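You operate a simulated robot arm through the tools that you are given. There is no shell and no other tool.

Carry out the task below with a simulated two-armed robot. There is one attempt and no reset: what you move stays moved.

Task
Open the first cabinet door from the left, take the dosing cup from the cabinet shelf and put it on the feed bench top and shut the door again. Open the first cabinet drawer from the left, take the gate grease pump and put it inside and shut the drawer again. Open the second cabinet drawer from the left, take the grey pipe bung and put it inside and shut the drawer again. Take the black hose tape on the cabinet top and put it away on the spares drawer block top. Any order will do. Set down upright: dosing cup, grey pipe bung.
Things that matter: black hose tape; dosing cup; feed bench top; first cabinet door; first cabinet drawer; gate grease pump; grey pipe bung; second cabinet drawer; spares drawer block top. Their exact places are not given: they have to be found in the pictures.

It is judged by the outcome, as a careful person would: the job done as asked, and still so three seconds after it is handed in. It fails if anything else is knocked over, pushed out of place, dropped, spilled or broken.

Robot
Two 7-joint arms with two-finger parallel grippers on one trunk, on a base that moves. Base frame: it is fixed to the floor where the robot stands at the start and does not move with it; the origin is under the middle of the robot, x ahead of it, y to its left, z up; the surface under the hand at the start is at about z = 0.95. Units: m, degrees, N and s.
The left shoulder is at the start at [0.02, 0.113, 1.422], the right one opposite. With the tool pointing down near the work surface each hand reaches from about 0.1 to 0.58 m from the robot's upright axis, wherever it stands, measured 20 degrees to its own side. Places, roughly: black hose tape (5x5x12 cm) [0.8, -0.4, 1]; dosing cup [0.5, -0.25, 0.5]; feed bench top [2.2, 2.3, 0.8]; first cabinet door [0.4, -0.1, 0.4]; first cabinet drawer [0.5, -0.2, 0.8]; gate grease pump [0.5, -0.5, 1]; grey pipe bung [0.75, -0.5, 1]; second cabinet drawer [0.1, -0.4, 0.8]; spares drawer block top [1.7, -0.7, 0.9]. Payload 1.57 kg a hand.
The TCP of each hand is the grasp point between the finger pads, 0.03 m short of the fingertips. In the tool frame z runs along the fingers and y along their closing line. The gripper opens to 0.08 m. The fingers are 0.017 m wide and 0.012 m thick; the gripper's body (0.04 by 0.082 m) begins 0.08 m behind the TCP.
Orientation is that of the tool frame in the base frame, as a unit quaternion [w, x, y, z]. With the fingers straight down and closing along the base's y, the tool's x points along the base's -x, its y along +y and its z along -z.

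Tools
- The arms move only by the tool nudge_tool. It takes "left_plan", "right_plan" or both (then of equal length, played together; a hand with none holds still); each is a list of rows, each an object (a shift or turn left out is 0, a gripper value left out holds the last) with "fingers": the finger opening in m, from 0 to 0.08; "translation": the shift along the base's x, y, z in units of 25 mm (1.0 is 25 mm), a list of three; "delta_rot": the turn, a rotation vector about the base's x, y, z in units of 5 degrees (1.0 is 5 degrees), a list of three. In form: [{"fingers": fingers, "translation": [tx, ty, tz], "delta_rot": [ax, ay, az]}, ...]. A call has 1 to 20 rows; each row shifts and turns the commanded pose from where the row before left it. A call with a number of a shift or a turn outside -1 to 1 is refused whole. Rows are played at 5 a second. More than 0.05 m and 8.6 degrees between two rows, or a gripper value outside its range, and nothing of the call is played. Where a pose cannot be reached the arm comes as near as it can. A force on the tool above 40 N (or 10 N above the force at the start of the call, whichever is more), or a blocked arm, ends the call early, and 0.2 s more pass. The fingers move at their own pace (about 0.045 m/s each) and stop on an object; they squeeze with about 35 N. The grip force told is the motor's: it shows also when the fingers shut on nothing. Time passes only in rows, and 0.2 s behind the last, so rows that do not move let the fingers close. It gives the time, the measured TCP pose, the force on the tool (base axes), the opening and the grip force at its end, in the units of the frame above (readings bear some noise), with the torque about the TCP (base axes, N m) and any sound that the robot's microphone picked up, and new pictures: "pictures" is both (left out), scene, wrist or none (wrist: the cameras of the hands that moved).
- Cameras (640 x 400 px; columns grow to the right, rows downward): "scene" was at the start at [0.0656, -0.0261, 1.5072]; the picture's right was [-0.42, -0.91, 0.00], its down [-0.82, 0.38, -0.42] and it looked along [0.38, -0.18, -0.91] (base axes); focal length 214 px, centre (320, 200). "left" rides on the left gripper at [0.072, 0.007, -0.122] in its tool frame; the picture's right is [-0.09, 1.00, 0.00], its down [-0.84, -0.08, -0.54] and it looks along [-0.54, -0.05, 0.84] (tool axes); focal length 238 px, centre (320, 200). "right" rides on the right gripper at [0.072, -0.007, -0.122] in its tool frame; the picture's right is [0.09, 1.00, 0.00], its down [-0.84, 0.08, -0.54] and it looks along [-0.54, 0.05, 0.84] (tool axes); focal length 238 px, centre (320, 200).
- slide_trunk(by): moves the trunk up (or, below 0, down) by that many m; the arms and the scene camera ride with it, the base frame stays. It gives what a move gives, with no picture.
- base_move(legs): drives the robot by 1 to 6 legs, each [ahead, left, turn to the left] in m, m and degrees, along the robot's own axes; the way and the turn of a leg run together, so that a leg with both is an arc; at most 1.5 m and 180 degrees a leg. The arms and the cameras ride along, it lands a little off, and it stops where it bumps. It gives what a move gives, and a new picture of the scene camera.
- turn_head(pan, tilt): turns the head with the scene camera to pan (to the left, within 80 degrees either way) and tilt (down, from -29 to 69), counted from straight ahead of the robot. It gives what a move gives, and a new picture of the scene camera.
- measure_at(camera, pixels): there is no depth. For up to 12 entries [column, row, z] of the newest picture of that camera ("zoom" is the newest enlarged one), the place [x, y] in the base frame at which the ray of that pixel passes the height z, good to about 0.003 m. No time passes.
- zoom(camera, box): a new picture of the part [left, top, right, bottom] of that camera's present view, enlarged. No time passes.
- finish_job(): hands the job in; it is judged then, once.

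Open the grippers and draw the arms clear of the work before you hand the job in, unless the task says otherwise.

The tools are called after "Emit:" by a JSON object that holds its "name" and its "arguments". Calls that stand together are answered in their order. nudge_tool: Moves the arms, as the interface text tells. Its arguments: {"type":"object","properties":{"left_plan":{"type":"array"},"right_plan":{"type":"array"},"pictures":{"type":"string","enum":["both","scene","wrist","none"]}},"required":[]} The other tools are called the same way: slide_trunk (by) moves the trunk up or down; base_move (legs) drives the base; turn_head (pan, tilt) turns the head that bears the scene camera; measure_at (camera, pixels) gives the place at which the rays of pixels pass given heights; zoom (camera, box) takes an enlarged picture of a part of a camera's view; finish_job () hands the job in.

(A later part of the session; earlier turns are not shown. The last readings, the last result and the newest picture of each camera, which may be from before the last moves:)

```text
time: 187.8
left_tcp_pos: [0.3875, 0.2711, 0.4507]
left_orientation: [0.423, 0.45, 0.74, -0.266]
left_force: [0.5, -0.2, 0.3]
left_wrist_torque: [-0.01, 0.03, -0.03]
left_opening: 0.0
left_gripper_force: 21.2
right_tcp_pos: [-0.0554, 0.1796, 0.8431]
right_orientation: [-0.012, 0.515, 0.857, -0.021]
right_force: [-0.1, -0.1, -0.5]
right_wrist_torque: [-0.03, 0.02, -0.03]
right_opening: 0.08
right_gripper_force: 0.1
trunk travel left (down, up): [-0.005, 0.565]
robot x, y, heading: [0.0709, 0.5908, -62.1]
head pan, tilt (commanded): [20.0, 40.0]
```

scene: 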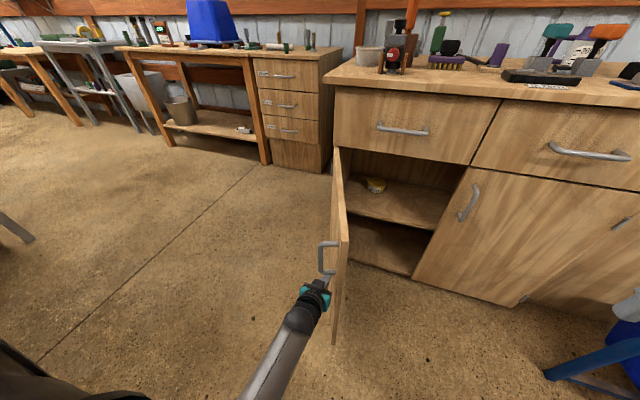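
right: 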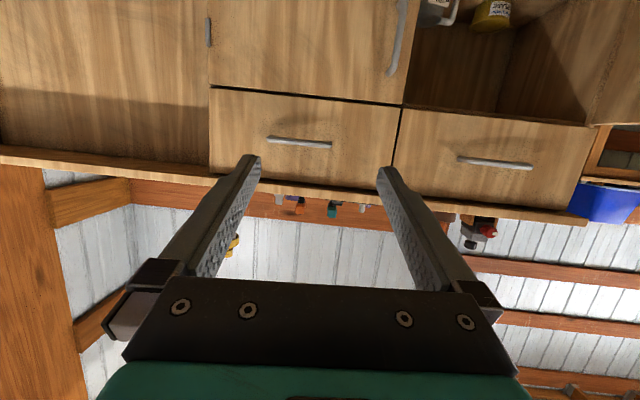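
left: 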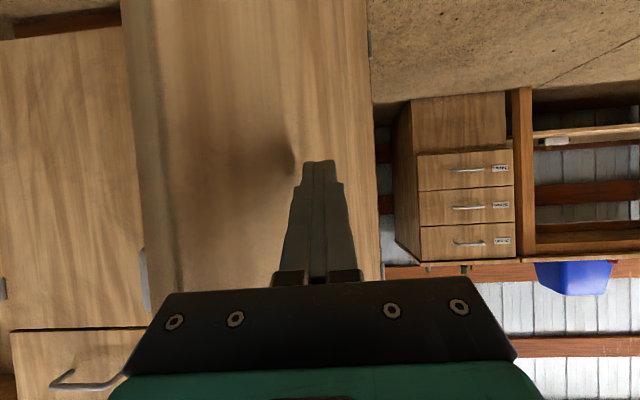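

The door is swinging shut as planned (about 70° now). I continue the arc to about 30°.

Emit:
{"name": "nudge_tool", "arguments": {"left_plan": [{"translation": [-0.504, -0.581, 0]}, {"translation": [-0.504, -0.581, 0]}, {"translation": [-0.504, -0.581, 0]}, {"translation": [-0.395, -0.659, 0]}, {"translation": [-0.395, -0.659, 0]}, {"translation": [-0.395, -0.659, 0]}, {"translation": [-0.272, -0.721, 0]}, {"translation": [-0.272, -0.721, 0]}, {"translation": [-0.272, -0.721, 0]}, {"translation": [-0.146, -0.754, 0]}, {"translation": [-0.146, -0.754, 0]}, {"translation": [-0.146, -0.754, 0]}]}}

```text
time: 188.8
left_tcp_pos: [0.4098, 0.2642, 0.4311]
left_orientation: [0.451, 0.491, 0.718, -0.2]
left_force: [-0.2, -0.5, 0.4]
left_wrist_torque: [-0.01, -0.02, 0.02]
left_opening: 0.0
left_gripper_force: 21.2
right_tcp_pos: [-0.0567, 0.1793, 0.8425]
right_orientation: [-0.013, 0.516, 0.856, -0.021]
right_force: [0.1, 0.7, -0.2]
right_wrist_torque: [0.04, 0.03, -0.02]
right_opening: 0.0801
right_gripper_force: 0.0
trunk travel left (down, up): [-0.005, 0.565]
robot x, y, heading: [0.0704, 0.5887, -62.2]
head pan, tilt (commanded): [20.0, 40.0]
stopped in row 5 (left hand): the arm was blocked; the commanded pose is now the measured one
```

scene: 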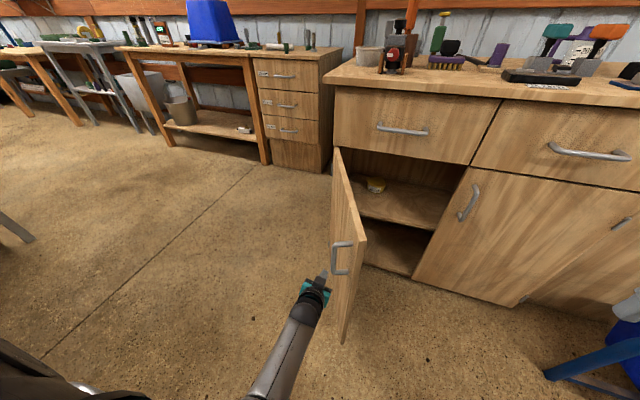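
left: 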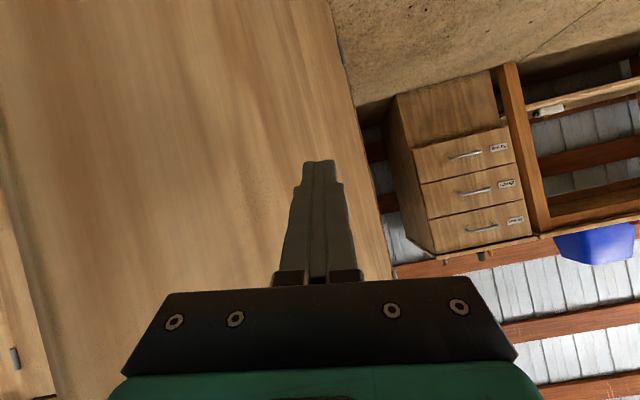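

The arm got blocked (probably against its own base) at about 60° door angle. I instead use the base: strafe right 8 cm and drive forward so the held-out fingers push the door further shut.

Emit:
{"name": "base_move", "arguments": {"legs": [[0.0, -0.08, 0], [0.1, 0, 0]]}}

```text
time: 190.6
left_tcp_pos: [0.3854, 0.1401, 0.4307]
left_orientation: [0.451, 0.491, 0.718, -0.2]
left_force: [-0.1, 0.7, -0.2]
left_wrist_torque: [0.02, 0.02, 0.01]
left_opening: 0.0
left_gripper_force: 21.6
right_tcp_pos: [-0.0799, 0.0565, 0.8428]
right_orientation: [-0.012, 0.516, 0.856, -0.021]
right_force: [0.4, 0.0, -0.4]
right_wrist_torque: [-0.01, -0.02, -0.01]
right_opening: 0.0799
right_gripper_force: 0.0
trunk travel left (down, up): [-0.005, 0.565]
robot x, y, heading: [0.0451, 0.4654, -62.4]
head pan, tilt (commanded): [20.0, 40.0]
```

scene: 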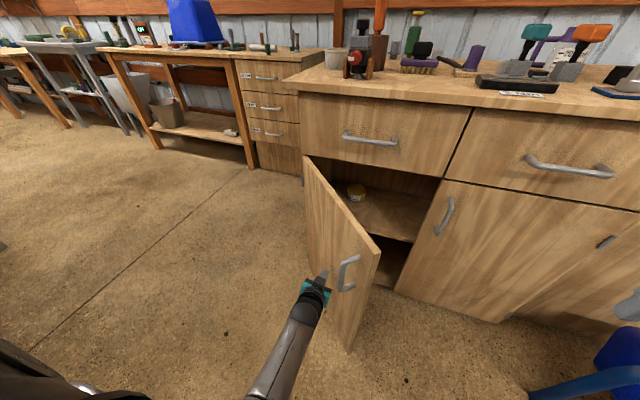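

That works: the door is at about 45°. I drive forward another 0.17 m to push it nearly shut.

Emit:
{"name": "base_move", "arguments": {"legs": [[0.17, 0, 0]]}}

```text
time: 192.1
left_tcp_pos: [0.4644, -0.0092, 0.4311]
left_orientation: [0.452, 0.489, 0.719, -0.199]
left_force: [-0.6, 0.4, -0.2]
left_wrist_torque: [0.02, 0.0, -0.01]
left_opening: 0.0
left_gripper_force: 21.2
right_tcp_pos: [0.0005, -0.0933, 0.8427]
right_orientation: [-0.012, 0.515, 0.857, -0.022]
right_force: [0.6, 0.6, 0.3]
right_wrist_torque: [-0.01, -0.01, -0.03]
right_opening: 0.0801
right_gripper_force: 0.1
trunk travel left (down, up): [-0.005, 0.565]
robot x, y, heading: [0.1255, 0.3174, -61.9]
head pan, tilt (commanded): [20.0, 40.0]
```

scene: 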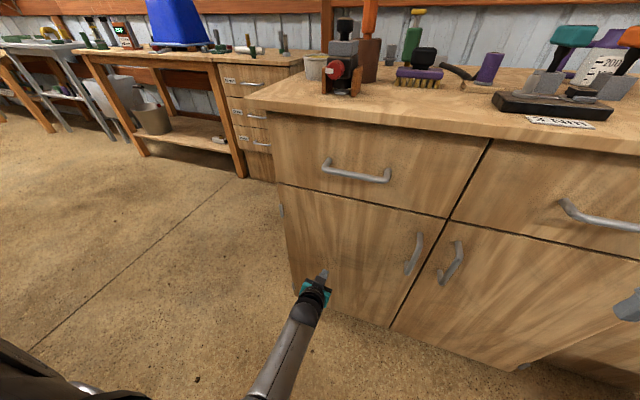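

The door looks shut or nearly so. I zoom in on its edge.

Emit:
{"name": "zoom", "arguments": {"camera": "scene", "box": [270, 150, 510, 350]}}

```text
2.00 times, centred on (390, 250) of scene
```

zoom: 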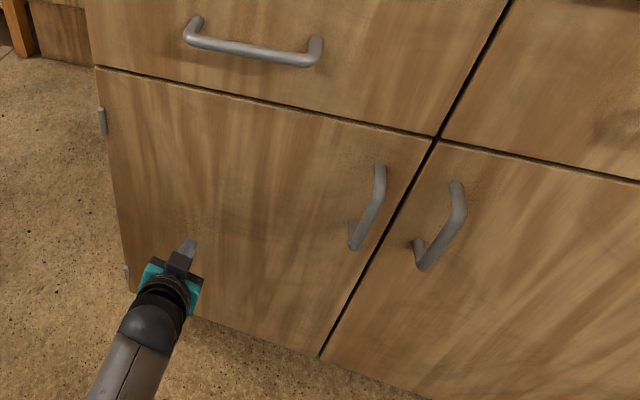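

The door sits flush. I give it a gentle confirming push of 3 cm and watch the force.

Emit:
{"name": "nudge_tool", "arguments": {"left_plan": [{"translation": [0.186, -0.354, 0]}, {"translation": [0.186, -0.354, 0]}, {"translation": [0.186, -0.354, 0]}, {"translation": [0.186, -0.354, 0]}], "pictures": "none"}}

```text
time: 193.0
left_tcp_pos: [0.4778, -0.0286, 0.4218]
left_orientation: [0.443, 0.493, 0.723, -0.193]
left_force: [-2.6, 3.2, -0.4]
left_wrist_torque: [0.06, -0.04, 0.02]
left_opening: 0.0002
left_gripper_force: 21.2
right_tcp_pos: [-0.0003, -0.0922, 0.8425]
right_orientation: [-0.013, 0.515, 0.857, -0.021]
right_force: [1.2, 0.0, -0.6]
right_wrist_torque: [-0.01, 0.0, 0.01]
right_opening: 0.0799
right_gripper_force: 0.0
trunk travel left (down, up): [-0.005, 0.565]
robot x, y, heading: [0.1226, 0.3218, -62.0]
head pan, tilt (commanded): [20.0, 40.0]
stopped in row 4 (left hand): the force on the tool passed its limit at 92 N (the readings are from after the stop); the commanded pose is now the measured one
```

A firm stop: the door is shut. Now the drawers: I back off 0.15 m, raise the trunk, and turn the left hand to point steeply down (60°) so its closed fingers can hook behind a drawer handle from above.

Emit:
{"name": "base_move", "arguments": {"legs": [[-0.15, 0, 0]]}}

Emit:
{"name": "slide_trunk", "arguments": {"by": 0.22}}

Emit:
{"name": "nudge_tool", "arguments": {"left_plan": [{"translation": [0, 0, 1], "delta_rot": [0.67, 0.684, 0.122]}, {"translation": [0, 0, 1], "delta_rot": [0.67, 0.684, 0.122]}, {"translation": [0, 0, 1], "delta_rot": [0.67, 0.684, 0.122]}, {"translation": [0, 0, 1], "delta_rot": [0.67, 0.684, 0.122]}, {"translation": [0, 0, 1], "delta_rot": [0.67, 0.684, 0.122]}, {"translation": [0, 0, 1], "delta_rot": [0.67, 0.684, 0.122]}, {"translation": [0, 0, 1]}, {"translation": [0, 0, 1]}, {"translation": [0, 0, 1]}]}}

```text
time: 194.4
left_tcp_pos: [0.4083, 0.1064, 0.4232]
left_orientation: [0.445, 0.491, 0.723, -0.193]
left_force: [0.9, 0.8, -0.4]
left_wrist_torque: [0.02, 0.0, -0.01]
left_opening: 0.0
left_gripper_force: 20.6
right_tcp_pos: [-0.069, 0.0411, 0.8427]
right_orientation: [-0.013, 0.513, 0.858, -0.021]
right_force: [-0.5, 0.1, 0.5]
right_wrist_torque: [-0.02, 0.0, 0.01]
right_opening: 0.0801
right_gripper_force: 0.1
trunk travel left (down, up): [-0.005, 0.565]
robot x, y, heading: [0.0534, 0.4506, -61.9]
head pan, tilt (commanded): [20.0, 40.0]
```

scene: 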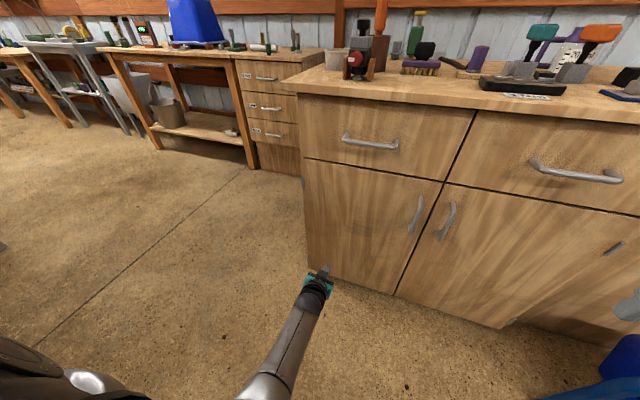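

```text
time: 196.7
left_tcp_pos: [0.4069, 0.1063, 0.644]
left_orientation: [0.445, 0.491, 0.724, -0.193]
left_force: [0.5, 0.6, 0.1]
left_wrist_torque: [0.0, 0.02, 0.03]
left_opening: 0.0001
left_gripper_force: 21.3
right_tcp_pos: [-0.0705, 0.0406, 1.0622]
right_orientation: [-0.012, 0.513, 0.858, -0.02]
right_force: [-0.1, 0.1, -0.7]
right_wrist_torque: [-0.02, -0.02, 0.01]
right_opening: 0.0801
right_gripper_force: 0.0
trunk travel left (down, up): [-0.225, 0.345]
robot x, y, heading: [0.0532, 0.453, -61.6]
head pan, tilt (commanded): [20.0, 40.0]
```

```text
time: 198.7
left_tcp_pos: [0.4073, 0.1059, 0.867]
left_orientation: [0.224, 0.496, 0.828, -0.135]
left_force: [0.1, 0.0, -0.2]
left_wrist_torque: [0.0, 0.02, 0.04]
left_opening: 0.0
left_gripper_force: 21.2
right_tcp_pos: [-0.0693, 0.0391, 1.0629]
right_orientation: [-0.011, 0.513, 0.858, -0.021]
right_force: [0.4, -0.2, -0.2]
right_wrist_torque: [0.01, 0.01, -0.02]
right_opening: 0.0802
right_gripper_force: 0.0
trunk travel left (down, up): [-0.225, 0.345]
robot x, y, heading: [0.0554, 0.452, -61.4]
head pan, tilt (commanded): [20.0, 40.0]
```

scene: 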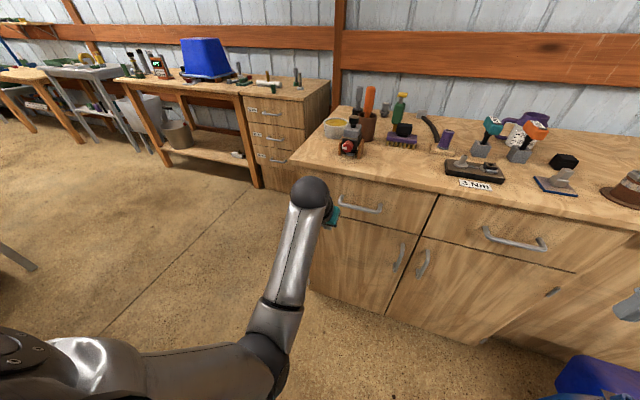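
left: 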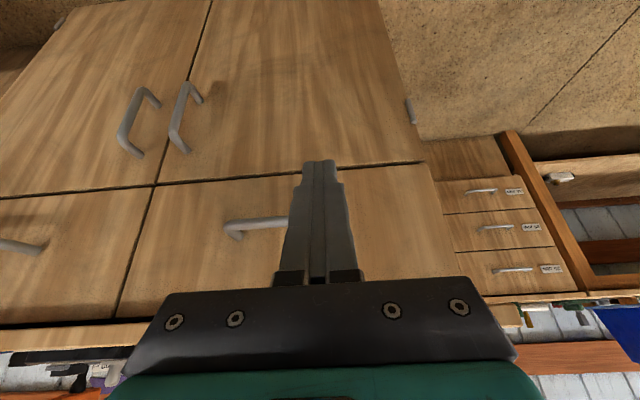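

The hand points steeply down at z=0.867. I move it to the middle of drawer 1's handle (s≈0.24) and inward over the bar.

Emit:
{"name": "nudge_tool", "arguments": {"left_plan": [{"translation": [-0.662, -0.348, 0.28]}, {"translation": [-0.662, -0.348, 0.28]}, {"translation": [-0.662, -0.348, 0.1]}, {"translation": [0.48, -0.914, 0]}, {"translation": [0.48, -0.914, 0]}, {"translation": [0.48, -0.914, 0]}]}}

```text
time: 200.1
left_tcp_pos: [0.3965, 0.01, 0.8845]
left_orientation: [0.224, 0.496, 0.828, -0.135]
left_force: [0.7, -0.2, -0.2]
left_wrist_torque: [-0.01, 0.02, -0.01]
left_opening: 0.0002
left_gripper_force: 21.0
right_tcp_pos: [-0.0698, 0.0404, 1.0624]
right_orientation: [-0.013, 0.512, 0.859, -0.021]
right_force: [0.0, 0.1, -0.5]
right_wrist_torque: [0.0, -0.01, -0.01]
right_opening: 0.0803
right_gripper_force: 0.0
trunk travel left (down, up): [-0.225, 0.345]
robot x, y, heading: [0.0512, 0.4502, -61.8]
head pan, tilt (commanded): [20.0, 40.0]
```

scene: 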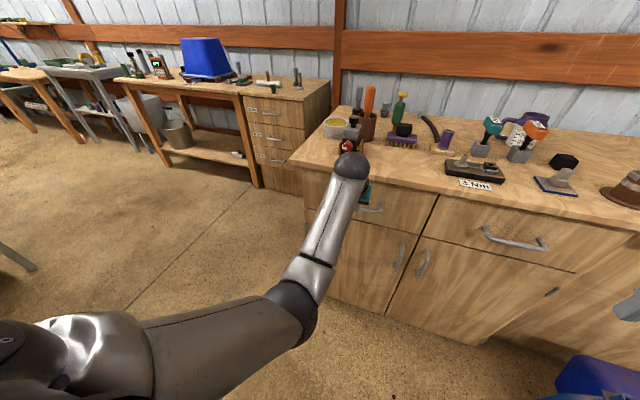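
left: 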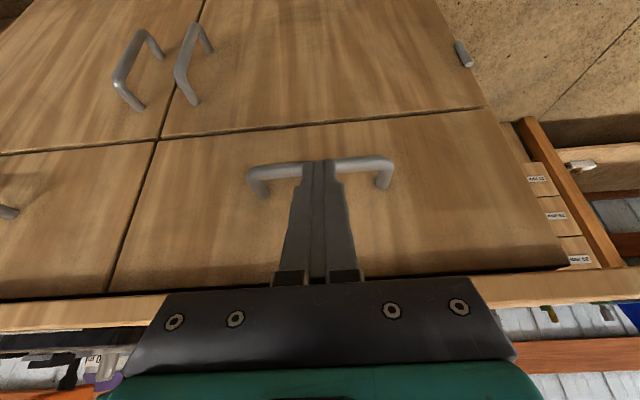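

The fingertips hover just above the bar (wrist view (318,165)). I go 7.5 cm further inward, above the bar.

Emit:
{"name": "nudge_tool", "arguments": {"left_plan": [{"translation": [0.465, -0.885, 0]}, {"translation": [0.465, -0.885, 0]}, {"translation": [0.465, -0.885, 0]}], "pictures": "wrist"}}

```text
time: 200.9
left_tcp_pos: [0.431, -0.0568, 0.8837]
left_orientation: [0.224, 0.496, 0.828, -0.135]
left_force: [0.7, -1.2, -0.3]
left_wrist_torque: [0.01, -0.02, -0.02]
left_opening: 0.0
left_gripper_force: 21.7
right_tcp_pos: [-0.0692, 0.0398, 1.0614]
right_orientation: [-0.013, 0.513, 0.858, -0.021]
right_force: [0.3, 0.3, 0.3]
right_wrist_torque: [0.0, 0.0, -0.04]
right_opening: 0.0803
right_gripper_force: 0.0
trunk travel left (down, up): [-0.225, 0.345]
robot x, y, heading: [0.0525, 0.4512, -62.1]
head pan, tilt (commanded): [20.0, 40.0]
```

left: 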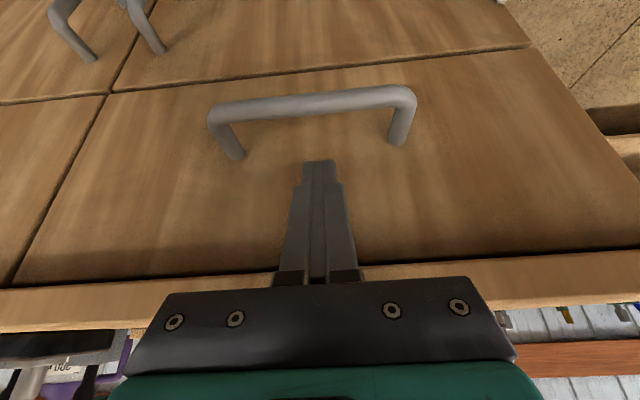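

The tips are now between the bar and the drawer front. I lower them behind the bar.

Emit:
{"name": "nudge_tool", "arguments": {"left_plan": [{"translation": [0, 0, -0.75]}, {"translation": [0, 0, -0.75]}, {"translation": [0, 0, -0.75]}], "pictures": "wrist"}}

```text
time: 201.7
left_tcp_pos: [0.4311, -0.057, 0.8307]
left_orientation: [0.228, 0.496, 0.827, -0.137]
left_force: [1.3, -0.4, 8.2]
left_wrist_torque: [0.06, 0.13, -0.02]
left_opening: 0.0002
left_gripper_force: 21.3
right_tcp_pos: [-0.0707, 0.0414, 1.0633]
right_orientation: [-0.011, 0.513, 0.858, -0.022]
right_force: [0.9, -0.6, 0.1]
right_wrist_torque: [-0.01, 0.02, 0.03]
right_opening: 0.0799
right_gripper_force: 0.1
trunk travel left (down, up): [-0.225, 0.345]
robot x, y, heading: [0.0509, 0.4543, -61.7]
head pan, tilt (commanded): [20.0, 40.0]
```

left: 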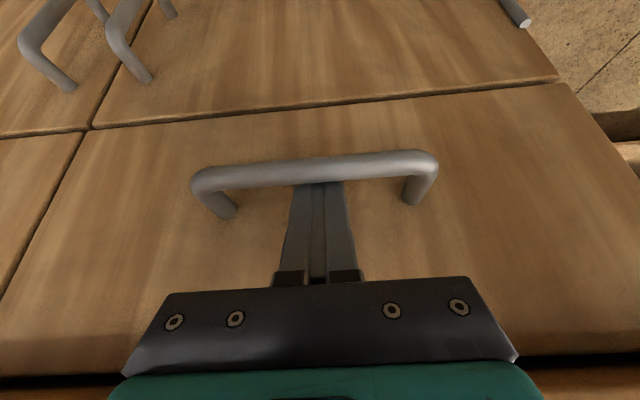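

The bar now covers the fingertips, so they hook behind it. I pull outward slowly.

Emit:
{"name": "nudge_tool", "arguments": {"left_plan": [{"translation": [-0.372, 0.708, 0]}, {"translation": [-0.372, 0.708, 0]}, {"translation": [-0.372, 0.708, 0]}, {"translation": [-0.372, 0.708, 0]}, {"translation": [-0.372, 0.708, 0]}]}}

```text
time: 202.9
left_tcp_pos: [0.3818, 0.0339, 0.832]
left_orientation: [0.226, 0.497, 0.826, -0.138]
left_force: [-3.8, -2.4, 16.8]
left_wrist_torque: [0.14, 0.16, 0.09]
left_opening: 0.0
left_gripper_force: 21.1
right_tcp_pos: [-0.0704, 0.0416, 1.0624]
right_orientation: [-0.012, 0.513, 0.858, -0.022]
right_force: [0.4, 0.8, -0.4]
right_wrist_torque: [-0.02, 0.03, -0.02]
right_opening: 0.08
right_gripper_force: 0.0
trunk travel left (down, up): [-0.225, 0.345]
robot x, y, heading: [0.0531, 0.4526, -61.8]
head pan, tilt (commanded): [20.0, 40.0]
```

scene: 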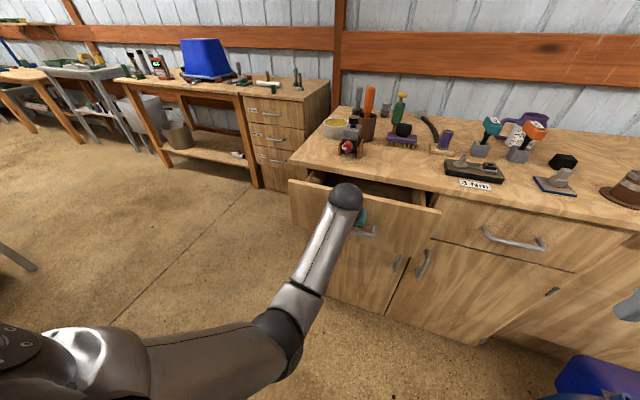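
left: 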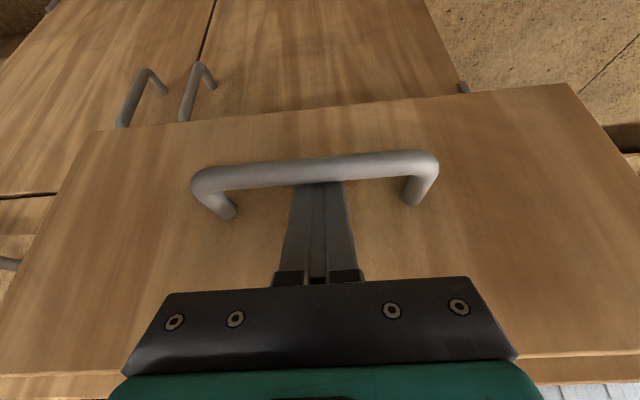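

The drawer slides out nicely. I keep pulling another 0.16 m, easing up slightly to lessen the downward load.

Emit:
{"name": "nudge_tool", "arguments": {"left_plan": [{"translation": [-0.372, 0.708, 0.08]}, {"translation": [-0.372, 0.708, 0.05]}, {"translation": [-0.372, 0.708, 0]}, {"translation": [-0.372, 0.708, 0]}, {"translation": [-0.372, 0.708, 0]}, {"translation": [-0.372, 0.708, 0]}, {"translation": [-0.372, 0.708, 0]}, {"translation": [-0.372, 0.708, 0]}]}}

```text
time: 204.7
left_tcp_pos: [0.3075, 0.1768, 0.8314]
left_orientation: [0.223, 0.496, 0.829, -0.133]
left_force: [0.2, -0.5, -0.1]
left_wrist_torque: [0.01, 0.0, 0.01]
left_opening: 0.0
left_gripper_force: 21.1
right_tcp_pos: [-0.0693, 0.041, 1.0623]
right_orientation: [-0.012, 0.513, 0.858, -0.021]
right_force: [0.4, 0.4, 0.1]
right_wrist_torque: [-0.05, 0.01, 0.02]
right_opening: 0.0797
right_gripper_force: 0.1
trunk travel left (down, up): [-0.225, 0.345]
robot x, y, heading: [0.0525, 0.4516, -61.6]
head pan, tilt (commanded): [20.0, 40.0]
```

scene: 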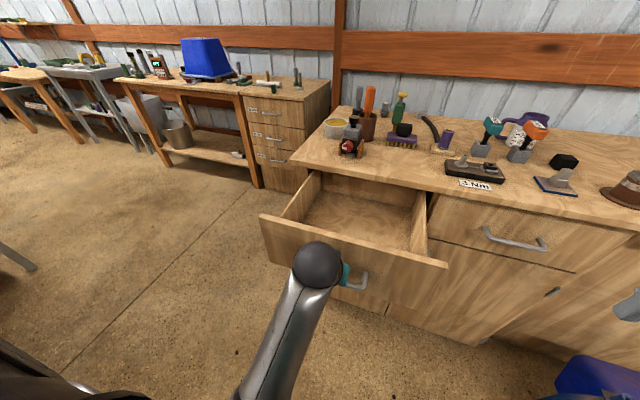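
left: 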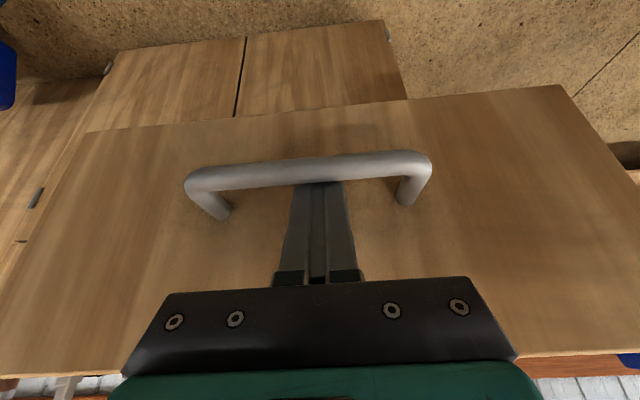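

Drawer 1 is open about 0.26 m and empty. I unhook upward and outward, then strafe the base right 0.43 m to drawer 2.

Emit:
{"name": "nudge_tool", "arguments": {"left_plan": [{"translation": [0, 0, 0.8]}, {"translation": [0, 0, 0.8]}, {"translation": [0, 0, 0.6]}, {"translation": [-0.3, 0.57, 0]}, {"translation": [-0.3, 0.57, 0]}], "pictures": "none"}}

Emit:
{"name": "base_move", "arguments": {"legs": [[0, -0.43, 0]]}}

```text
time: 205.9
left_tcp_pos: [0.2993, 0.2034, 0.887]
left_orientation: [0.235, 0.497, 0.826, -0.128]
left_force: [0.0, 0.6, 0.0]
left_wrist_torque: [0.02, 0.0, 0.01]
left_opening: 0.0
left_gripper_force: 21.1
right_tcp_pos: [-0.0696, 0.0414, 1.063]
right_orientation: [-0.012, 0.513, 0.858, -0.022]
right_force: [-0.2, 0.4, 0.7]
right_wrist_torque: [0.01, -0.02, -0.01]
right_opening: 0.08
right_gripper_force: 0.1
trunk travel left (down, up): [-0.225, 0.345]
robot x, y, heading: [0.0545, 0.4506, -61.9]
head pan, tilt (commanded): [20.0, 40.0]
```

```text
time: 208.6
left_tcp_pos: [-0.0842, -0.0017, 0.8836]
left_orientation: [0.231, 0.492, 0.83, -0.125]
left_force: [-0.6, -0.1, 0.1]
left_wrist_torque: [-0.02, -0.02, 0.0]
left_opening: 0.0
left_gripper_force: 21.2
right_tcp_pos: [-0.4484, -0.1727, 1.0623]
right_orientation: [-0.012, 0.507, 0.862, -0.021]
right_force: [-0.4, 0.3, 0.0]
right_wrist_torque: [0.03, -0.02, 0.01]
right_opening: 0.0802
right_gripper_force: 0.1
trunk travel left (down, up): [-0.225, 0.345]
robot x, y, heading: [-0.3328, 0.2418, -60.7]
head pan, tilt (commanded): [20.0, 40.0]
```

scene: 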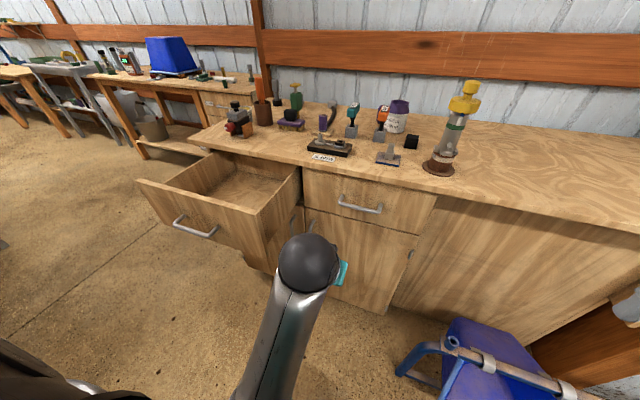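

Drawer 1 stays open; the left hand is now lined up with drawer 2's handle (s≈0.669). I move it inward above the bar.

Emit:
{"name": "nudge_tool", "arguments": {"left_plan": [{"translation": [0.446, -0.85, 0]}, {"translation": [0.446, -0.85, 0]}, {"translation": [0.446, -0.85, 0]}, {"translation": [0.446, -0.85, 0]}, {"translation": [0.446, -0.85, 0]}, {"translation": [0.446, -0.85, 0]}, {"translation": [0.446, -0.85, 0]}, {"translation": [0.446, -0.85, 0]}, {"translation": [0.446, -0.85, 0]}, {"translation": [0.446, -0.85, 0]}]}}

```text
time: 210.8
left_tcp_pos: [0.0287, -0.213, 0.8856]
left_orientation: [0.231, 0.492, 0.83, -0.126]
left_force: [-0.2, 0.6, -0.9]
left_wrist_torque: [-0.01, 0.01, 0.02]
left_opening: 0.0
left_gripper_force: 21.3
right_tcp_pos: [-0.4484, -0.1727, 1.0629]
right_orientation: [-0.013, 0.506, 0.862, -0.021]
right_force: [0.6, -0.2, -0.1]
right_wrist_torque: [0.01, 0.01, -0.01]
right_opening: 0.08
right_gripper_force: 0.2
trunk travel left (down, up): [-0.225, 0.345]
robot x, y, heading: [-0.3352, 0.2393, -60.8]
head pan, tilt (commanded): [20.0, 40.0]
```

scene: 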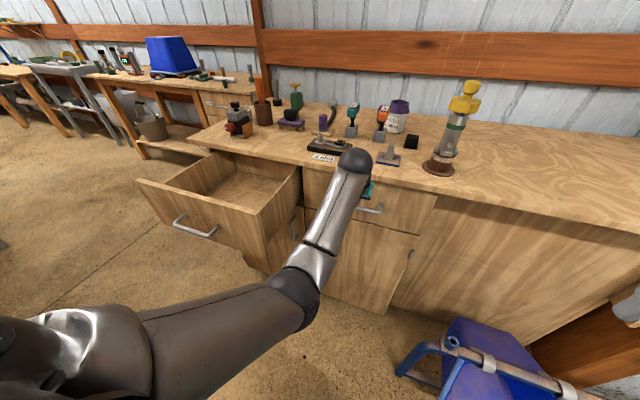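
left: 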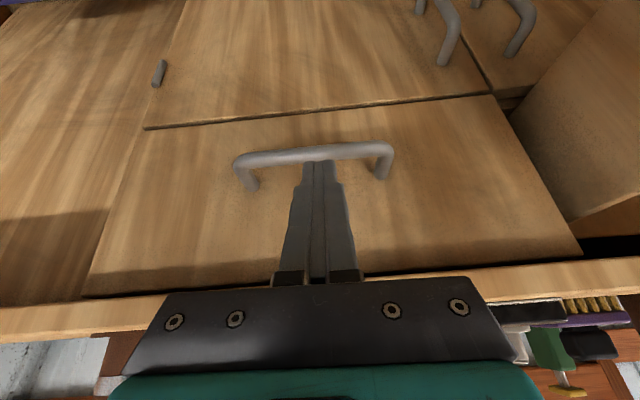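

The tips are just over drawer 2's bar. I move 4.9 cm further in and lower behind the bar.

Emit:
{"name": "nudge_tool", "arguments": {"left_plan": [{"translation": [0.455, -0.868, 0]}, {"translation": [0.455, -0.868, 0]}, {"translation": [0, 0, -0.75]}, {"translation": [0, 0, -0.75]}, {"translation": [0, 0, -0.7]}], "pictures": "wrist"}}

```text
time: 212.0
left_tcp_pos: [0.0505, -0.2572, 0.8318]
left_orientation: [0.233, 0.491, 0.83, -0.125]
left_force: [0.6, -0.9, 7.8]
left_wrist_torque: [0.03, 0.17, 0.05]
left_opening: 0.0
left_gripper_force: 21.3
right_tcp_pos: [-0.4489, -0.1718, 1.0634]
right_orientation: [-0.013, 0.506, 0.862, -0.022]
right_force: [-0.9, 0.1, 0.5]
right_wrist_torque: [-0.03, -0.01, 0.0]
right_opening: 0.0799
right_gripper_force: 0.0
trunk travel left (down, up): [-0.225, 0.345]
robot x, y, heading: [-0.3307, 0.2396, -61.1]
head pan, tilt (commanded): [20.0, 40.0]
```

left: 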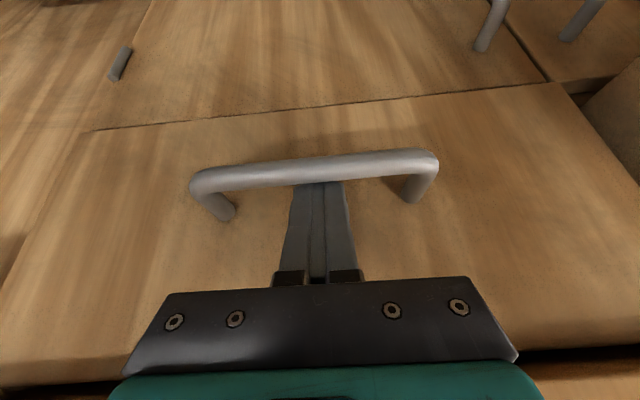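

Hooked behind drawer 2's bar. I pull it out by 0.25 m.

Emit:
{"name": "nudge_tool", "arguments": {"left_plan": [{"translation": [-0.372, 0.708, 0.05]}, {"translation": [-0.372, 0.708, 0.05]}, {"translation": [-0.372, 0.708, 0]}, {"translation": [-0.372, 0.708, 0]}, {"translation": [-0.372, 0.708, 0]}, {"translation": [-0.372, 0.708, 0]}, {"translation": [-0.372, 0.708, 0]}, {"translation": [-0.372, 0.708, 0]}, {"translation": [-0.372, 0.708, 0]}, {"translation": [-0.372, 0.708, 0]}, {"translation": [-0.372, 0.708, 0]}, {"translation": [-0.372, 0.708, 0]}, {"translation": [-0.372, 0.708, 0]}]}}

```text
time: 214.8
left_tcp_pos: [-0.0695, -0.0248, 0.8296]
left_orientation: [0.231, 0.492, 0.83, -0.124]
left_force: [-0.1, -0.5, -1.2]
left_wrist_torque: [0.0, -0.01, -0.02]
left_opening: 0.0003
left_gripper_force: 21.1
right_tcp_pos: [-0.4477, -0.1713, 1.0629]
right_orientation: [-0.012, 0.506, 0.862, -0.021]
right_force: [-0.1, 0.3, -0.4]
right_wrist_torque: [-0.02, 0.03, -0.02]
right_opening: 0.0799
right_gripper_force: 0.1
trunk travel left (down, up): [-0.225, 0.345]
robot x, y, heading: [-0.3279, 0.2419, -61.0]
head pan, tilt (commanded): [20.0, 40.0]
```

scene: 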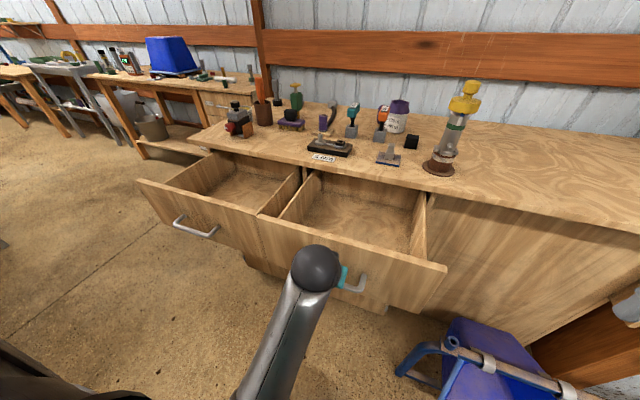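
left: 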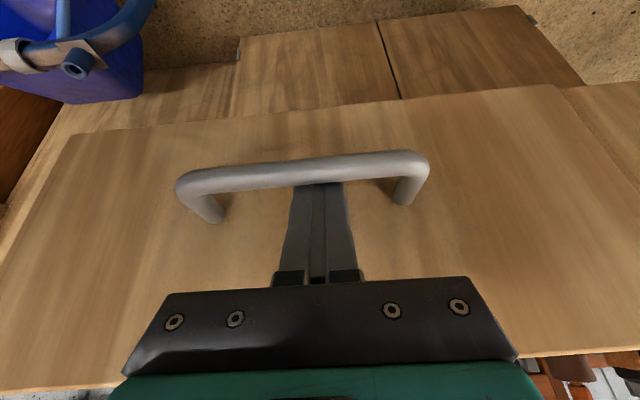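

Both drawers are open and empty. I unhook, lift the left hand and turn it to point straight down, then back the base away.

Emit:
{"name": "nudge_tool", "arguments": {"left_plan": [{"translation": [0, 0, 0.8]}, {"translation": [0, 0, 0.8]}, {"translation": [0, 0, 0.8]}, {"translation": [-0.2, 0.4, 0.9]}, {"translation": [0, 0, 1], "delta_rot": [0.8854, 0.4648, 0]}, {"translation": [0, 0, 1], "delta_rot": [0.8854, 0.4648, 0]}, {"translation": [0, 0, 1], "delta_rot": [0.8854, 0.4648, 0]}, {"translation": [0, 0, 1], "delta_rot": [0.8854, 0.4648, 0]}, {"translation": [0, 0, 1], "delta_rot": [0.8854, 0.4648, 0]}, {"translation": [0, 0, 1], "delta_rot": [0.8854, 0.4648, 0]}], "pictures": "none"}}

Emit:
{"name": "base_move", "arguments": {"legs": [[-0.4, 0, -1.3]]}}

Emit:
{"name": "slide_trunk", "arguments": {"by": 0.34}}

```text
time: 216.0
left_tcp_pos: [-0.0145, 0.02, 0.9021]
left_orientation: [0.258, 0.507, 0.822, 0.004]
left_force: [0.4, -0.1, 0.2]
left_wrist_torque: [-0.03, -0.03, 0.03]
left_opening: 0.0
left_gripper_force: 21.9
left hand out of reach, approached as far as the arm can: row 5
right_tcp_pos: [-0.4479, -0.172, 1.0613]
right_orientation: [-0.013, 0.506, 0.862, -0.022]
right_force: [-0.1, -0.2, 0.0]
right_wrist_torque: [0.01, 0.0, 0.01]
right_opening: 0.0797
right_gripper_force: 0.1
trunk travel left (down, up): [-0.225, 0.345]
robot x, y, heading: [-0.3314, 0.2389, -60.6]
head pan, tilt (commanded): [20.0, 40.0]
stopped in row 5 (left hand): the arm was blocked; the commanded pose is now the measured one
```

```text
time: 218.5
left_tcp_pos: [-0.2108, 0.3632, 0.9022]
left_orientation: [0.258, 0.521, 0.813, 0.0]
left_force: [0.2, 0.1, -0.1]
left_wrist_torque: [-0.02, 0.03, -0.04]
left_opening: 0.0
left_gripper_force: 21.3
right_tcp_pos: [-0.6526, 0.1846, 1.0632]
right_orientation: [-0.013, 0.521, 0.853, -0.021]
right_force: [-0.2, 0.1, 0.5]
right_wrist_torque: [0.0, -0.05, 0.0]
right_opening: 0.08
right_gripper_force: 0.1
trunk travel left (down, up): [-0.225, 0.345]
robot x, y, heading: [-0.5185, 0.5928, -62.6]
head pan, tilt (commanded): [20.0, 40.0]
```

scene: 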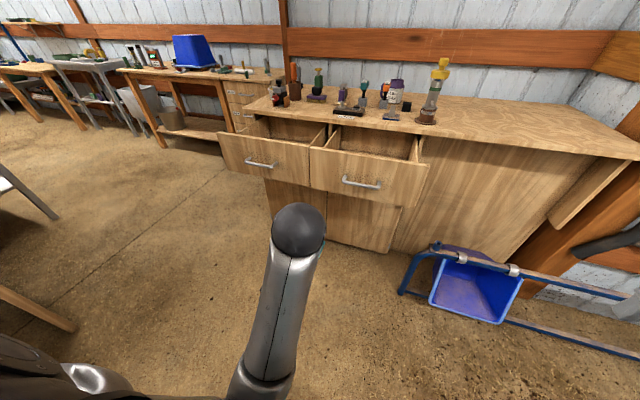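

```text
time: 221.8
left_tcp_pos: [-0.2109, 0.3624, 1.2414]
left_orientation: [0.257, 0.522, 0.813, 0.0]
left_force: [0.0, 0.4, 0.6]
left_wrist_torque: [0.01, -0.02, 0.01]
left_opening: 0.0
left_gripper_force: 21.0
right_tcp_pos: [-0.6507, 0.1849, 1.4026]
right_orientation: [-0.012, 0.521, 0.853, -0.021]
right_force: [0.0, -0.5, -0.5]
right_wrist_torque: [0.04, 0.02, 0.0]
right_opening: 0.0803
right_gripper_force: 0.2
trunk travel left (down, up): [-0.565, 0.005]
robot x, y, heading: [-0.5226, 0.5914, -62.9]
head pan, tilt (commanded): [20.0, 40.0]
```

The left arm is folded low; in the open floor here I straighten it by moving the hand forward and left while turning it to point straight down.

Emit:
{"name": "nudge_tool", "arguments": {"left_plan": [{"fingers": 0.08, "translation": [0.787, -0.44, 0], "delta_rot": [0.392, 0.641, 0.064]}, {"translation": [0.787, -0.44, 0], "delta_rot": [0.392, 0.641, 0.064]}, {"translation": [0.787, -0.44, 0], "delta_rot": [0.392, 0.641, 0.064]}, {"translation": [0.787, -0.44, 0], "delta_rot": [0.392, 0.641, 0.064]}, {"translation": [0.787, -0.44, 0], "delta_rot": [0.392, 0.641, 0.064]}, {"translation": [0.787, -0.44, 0], "delta_rot": [0.392, 0.641, 0.064]}, {"translation": [0.787, -0.44, 0], "delta_rot": [0.392, 0.641, 0.064]}, {"translation": [0.787, -0.44, 0], "delta_rot": [0.392, 0.641, 0.064]}]}}

```text
time: 222.7
left_tcp_pos: [-0.101, 0.3564, 1.2438]
left_orientation: [0.181, 0.508, 0.84, 0.058]
left_force: [0.4, -0.3, -0.4]
left_wrist_torque: [-0.02, -0.01, 0.04]
left_opening: 0.0749
left_gripper_force: 0.0
right_tcp_pos: [-0.6494, 0.1844, 1.4022]
right_orientation: [-0.013, 0.521, 0.853, -0.021]
right_force: [-0.4, -0.3, -0.1]
right_wrist_torque: [0.04, 0.04, 0.01]
right_opening: 0.0799
right_gripper_force: 0.0
trunk travel left (down, up): [-0.565, 0.005]
robot x, y, heading: [-0.5239, 0.5896, -62.8]
head pan, tilt (commanded): [20.0, 40.0]
stopped in row 4 (left hand): the arm was blocked; the commanded pose is now the measured one
```

scene: 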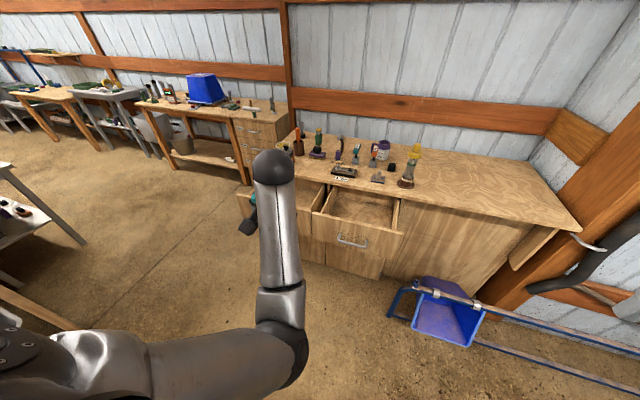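
left: 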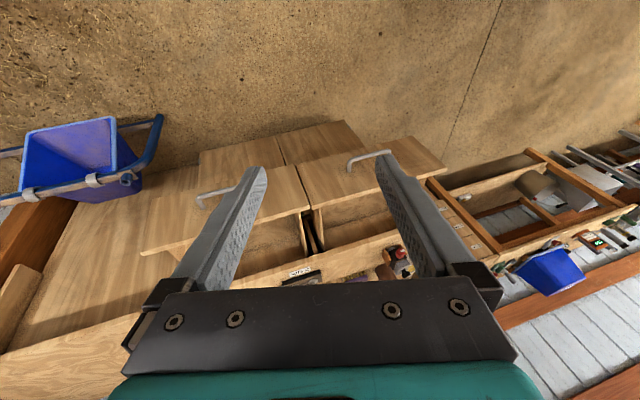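

The arm is blocked in this elbow-low posture. I try moving the hand sideways to the left without turning, to unfold it.

Emit:
{"name": "nudge_tool", "arguments": {"left_plan": [{"translation": [0.85, 0.45, 0]}, {"translation": [0.85, 0.45, 0]}, {"translation": [0.85, 0.45, 0]}, {"translation": [0.85, 0.45, 0]}, {"translation": [0.85, 0.45, 0]}, {"translation": [0.85, 0.45, 0]}], "pictures": "scene"}}

```text
time: 224.1
left_tcp_pos: [0.0274, 0.4252, 1.244]
left_orientation: [0.182, 0.507, 0.841, 0.058]
left_force: [-0.6, 0.4, -0.7]
left_wrist_torque: [-0.03, -0.03, -0.02]
left_opening: 0.0799
left_gripper_force: 0.0
right_tcp_pos: [-0.6508, 0.1844, 1.4036]
right_orientation: [-0.013, 0.521, 0.853, -0.021]
right_force: [0.2, -0.1, 0.1]
right_wrist_torque: [0.03, -0.02, -0.01]
right_opening: 0.0799
right_gripper_force: 0.1
trunk travel left (down, up): [-0.565, 0.005]
robot x, y, heading: [-0.5222, 0.5906, -62.9]
head pan, tilt (commanded): [20.0, 40.0]
```

scene: 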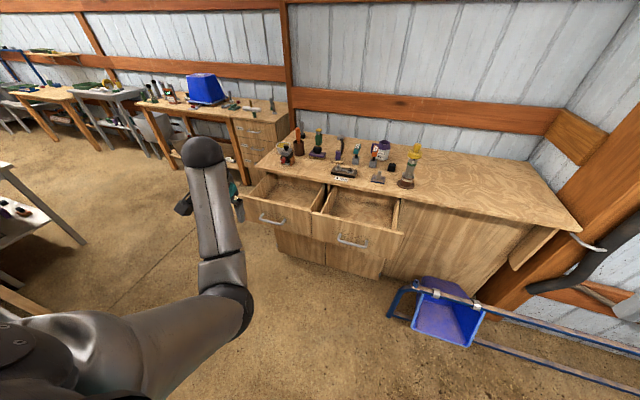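

It moves freely to the left. Here I turn it to point straight down.

Emit:
{"name": "nudge_tool", "arguments": {"left_plan": [{"delta_rot": [0.21, 0.858, -0.026]}, {"delta_rot": [0.21, 0.858, -0.026]}, {"delta_rot": [0.21, 0.858, -0.026]}, {"delta_rot": [0.21, 0.858, -0.026]}, {"delta_rot": [0.21, 0.858, -0.026]}], "pictures": "scene"}}

```text
time: 225.3
left_tcp_pos: [0.0246, 0.4255, 1.2433]
left_orientation: [-0.001, 0.521, 0.853, 0.0]
left_force: [0.1, -0.2, -0.2]
left_wrist_torque: [0.0, 0.02, -0.02]
left_opening: 0.08
left_gripper_force: 0.1
right_tcp_pos: [-0.6515, 0.1858, 1.402]
right_orientation: [-0.013, 0.521, 0.853, -0.02]
right_force: [-0.7, -0.7, -1.1]
right_wrist_torque: [-0.01, -0.01, -0.05]
right_opening: 0.0803
right_gripper_force: 0.0
trunk travel left (down, up): [-0.565, 0.005]
robot x, y, heading: [-0.5224, 0.5876, -62.8]
head pan, tilt (commanded): [20.0, 40.0]
```

scene: 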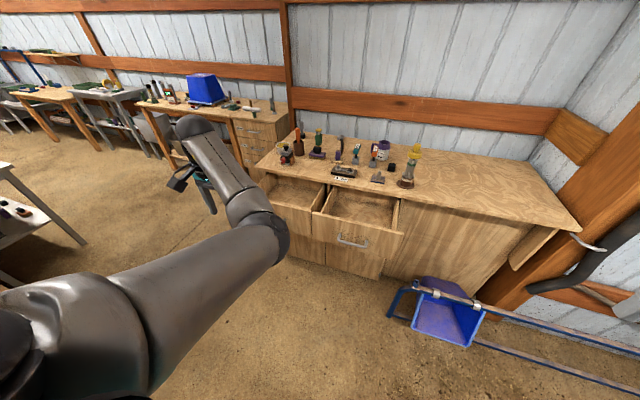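

The left hand now points down but its elbow lies inward. I park this arm out to the robot's left side, where it will be out of the way.

Emit:
{"name": "nudge_tool", "arguments": {"left_plan": [{"translation": [0.3, 0.6, 0]}, {"translation": [0.3, 0.6, 0]}, {"translation": [0.2, 0.9, 0]}, {"translation": [0.1, 0.95, 0]}, {"translation": [0.04, 0.98, 0]}, {"translation": [0.04, 0.98, 0]}, {"translation": [0.04, 0.98, 0]}, {"translation": [0.04, 0.98, 0]}, {"translation": [0.04, 0.98, 0]}, {"translation": [0.04, 0.98, 0]}, {"translation": [0.04, 0.98, 0]}, {"translation": [0.04, 0.98, 0]}], "pictures": "scene"}}

Emit:
{"name": "turn_head", "arguments": {"pan": 50, "tilt": 40}}

```text
time: 227.9
left_tcp_pos: [0.0552, 0.6999, 1.2446]
left_orientation: [0.0, 0.522, 0.853, -0.001]
left_force: [0.2, -0.4, -0.3]
left_wrist_torque: [-0.02, 0.04, 0.02]
left_opening: 0.08
left_gripper_force: 0.2
right_tcp_pos: [-0.6499, 0.1862, 1.4028]
right_orientation: [-0.013, 0.521, 0.853, -0.022]
right_force: [-0.1, 0.6, 0.4]
right_wrist_torque: [-0.02, 0.03, 0.0]
right_opening: 0.0801
right_gripper_force: 0.1
trunk travel left (down, up): [-0.565, 0.005]
robot x, y, heading: [-0.5206, 0.594, -62.8]
head pan, tilt (commanded): [20.0, 40.0]
```

scene: 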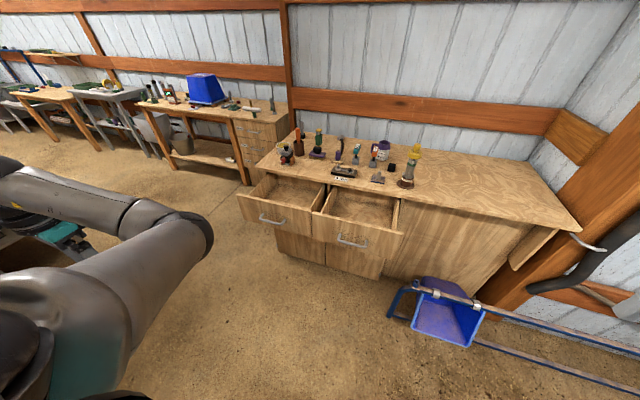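

```text
time: 228.8
left_tcp_pos: [0.0557, 0.6969, 1.2449]
left_orientation: [0.0, 0.521, 0.853, 0.0]
left_force: [0.1, -0.3, -0.3]
left_wrist_torque: [-0.03, 0.0, -0.01]
left_opening: 0.08
left_gripper_force: 0.0
right_tcp_pos: [-0.6517, 0.1846, 1.4037]
right_orientation: [-0.012, 0.521, 0.853, -0.021]
right_force: [-1.2, -0.2, -0.1]
right_wrist_torque: [0.0, -0.04, 0.0]
right_opening: 0.0801
right_gripper_force: 0.1
trunk travel left (down, up): [-0.565, 0.005]
robot x, y, heading: [-0.5197, 0.5932, -62.9]
head pan, tilt (commanded): [50.0, 40.0]
```

scene: 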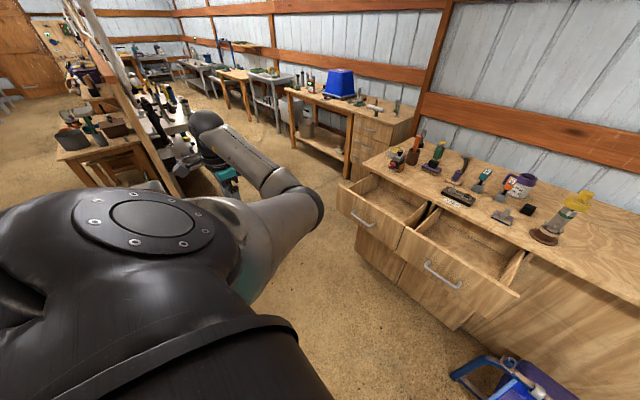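

The left arm is out of the way. I drive diagonally to the cabinet's left-front corner area and turn to face obliquely toward the objects.

Emit:
{"name": "base_move", "arguments": {"legs": [[0.47, 1.13, 0.6], [0, 0, -44.4]]}}

Emit:
{"name": "turn_head", "arguments": {"pan": 0, "tilt": 45}}

```text
time: 237.0
left_tcp_pos: [1.1877, 0.3593, 1.2457]
left_orientation: [0.0, 0.799, 0.601, 0.0]
left_force: [0.3, 0.1, 0.0]
left_wrist_torque: [0.01, -0.01, -0.01]
left_opening: 0.0801
left_gripper_force: 0.1
right_tcp_pos: [0.3193, 0.4708, 1.403]
right_orientation: [-0.019, 0.799, 0.601, -0.015]
right_force: [-0.3, 0.4, -0.1]
right_wrist_torque: [0.02, 0.02, -0.03]
right_opening: 0.0799
right_gripper_force: 0.1
trunk travel left (down, up): [-0.565, 0.005]
robot x, y, heading: [0.6926, 0.6787, -106.1]
head pan, tilt (commanded): [50.0, 40.0]
```

scene: 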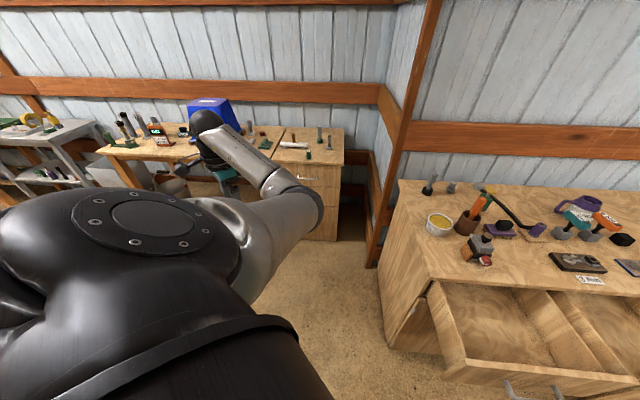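

```text
time: 238.2
left_tcp_pos: [1.1863, 0.3596, 1.2451]
left_orientation: [0.0, 0.8, 0.6, 0.0]
left_force: [0.7, 0.2, 0.4]
left_wrist_torque: [-0.01, 0.0, 0.03]
left_opening: 0.0801
left_gripper_force: 0.0
right_tcp_pos: [0.3197, 0.4709, 1.4031]
right_orientation: [-0.019, 0.799, 0.601, -0.014]
right_force: [0.2, -0.7, 0.5]
right_wrist_torque: [0.0, -0.01, 0.01]
right_opening: 0.0799
right_gripper_force: 0.0
trunk travel left (down, up): [-0.565, 0.005]
robot x, y, heading: [0.6963, 0.6784, -106.1]
head pan, tilt (commanded): [0.0, 45.0]
```

scene: 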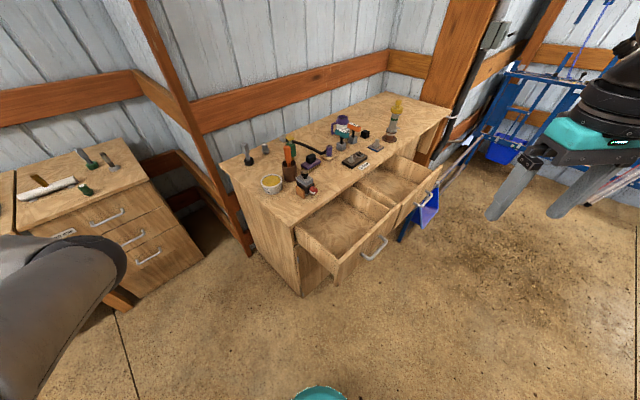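

Good view of the corner: the cabinet's left side, the post at (245,245) and the spares block at left. I zoom in on the objects on the cabinet top.

Emit:
{"name": "zoom", "arguments": {"camera": "scene", "box": [210, 80, 410, 210]}}

Emit:
{"name": "measure_at", "arguments": {"camera": "scene", "pixels": [[222, 160, 0.95], [293, 231, 0.95], [252, 258, 0.0], [200, 258, 0.0], [150, 180, 0.9], [110, 137, 0.9], [300, 298, 0.0], [390, 92, 0.95]]}}

```text
3.08 times, centred on (310, 145) of scene
```

zoom: 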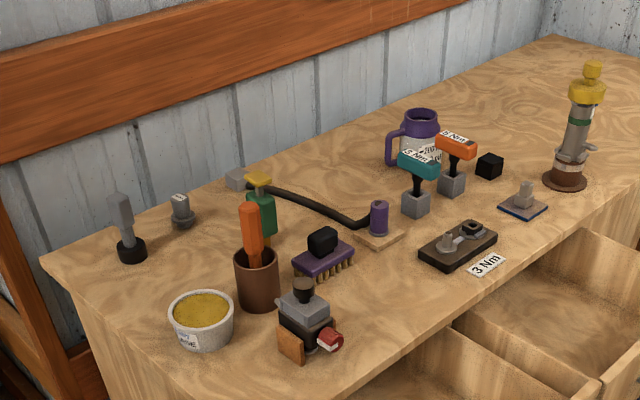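

```text
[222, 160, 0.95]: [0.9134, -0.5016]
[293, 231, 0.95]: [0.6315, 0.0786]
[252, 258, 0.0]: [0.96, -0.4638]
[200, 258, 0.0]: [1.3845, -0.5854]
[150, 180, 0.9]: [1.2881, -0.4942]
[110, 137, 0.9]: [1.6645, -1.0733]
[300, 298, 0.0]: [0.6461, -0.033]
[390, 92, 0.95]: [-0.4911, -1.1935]
```

I drive to the left side of the cabinet, keeping about 0.3 m from its side panel.

Emit:
{"name": "base_move", "arguments": {"legs": [[0.575, 0.53, -1.0]]}}

Emit:
{"name": "turn_head", "arguments": {"pan": -15, "tilt": 55}}

```text
time: 242.5
left_tcp_pos: [1.5342, -0.365, 1.245]
left_orientation: [0.0, 0.806, 0.592, 0.0]
left_force: [0.2, -0.2, 0.8]
left_wrist_torque: [0.01, 0.0, -0.04]
left_opening: 0.0802
left_gripper_force: 0.1
right_tcp_pos: [0.6705, -0.2353, 1.4022]
right_orientation: [-0.02, 0.805, 0.592, -0.014]
right_force: [-0.9, 0.1, -0.6]
right_wrist_torque: [0.0, -0.02, -0.01]
right_opening: 0.0801
right_gripper_force: 0.0
trunk travel left (down, up): [-0.565, 0.005]
robot x, y, heading: [1.0518, -0.033, -107.4]
head pan, tilt (commanded): [0.0, 45.0]
```

scene: 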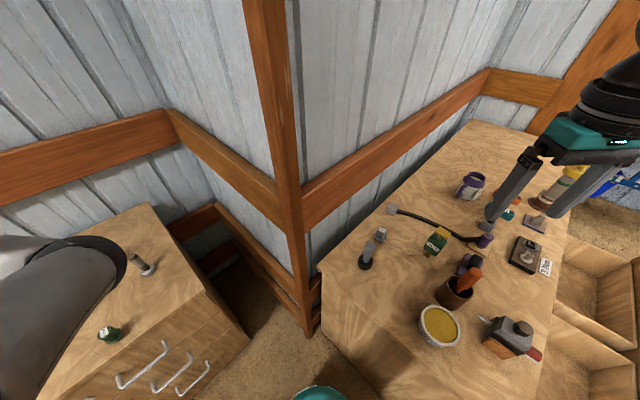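

```text
time: 243.2
left_tcp_pos: [1.5351, -0.3662, 1.2454]
left_orientation: [0.0, 0.806, 0.592, 0.0]
left_force: [0.0, 0.2, -0.7]
left_wrist_torque: [0.01, -0.01, 0.0]
left_opening: 0.0799
left_gripper_force: 0.0
right_tcp_pos: [0.6711, -0.2347, 1.4007]
right_orientation: [-0.021, 0.805, 0.593, -0.014]
right_force: [0.4, 0.9, -0.2]
right_wrist_torque: [0.03, -0.01, -0.01]
right_opening: 0.0802
right_gripper_force: 0.1
trunk travel left (down, up): [-0.565, 0.005]
robot x, y, heading: [1.05, -0.0382, -107.3]
head pan, tilt (commanded): [-15.0, 55.0]
```

scene: 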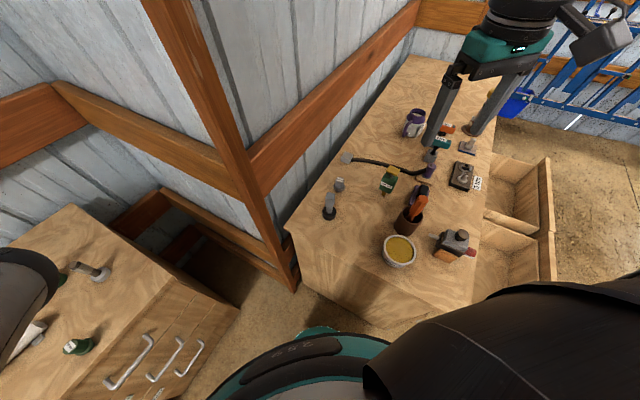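

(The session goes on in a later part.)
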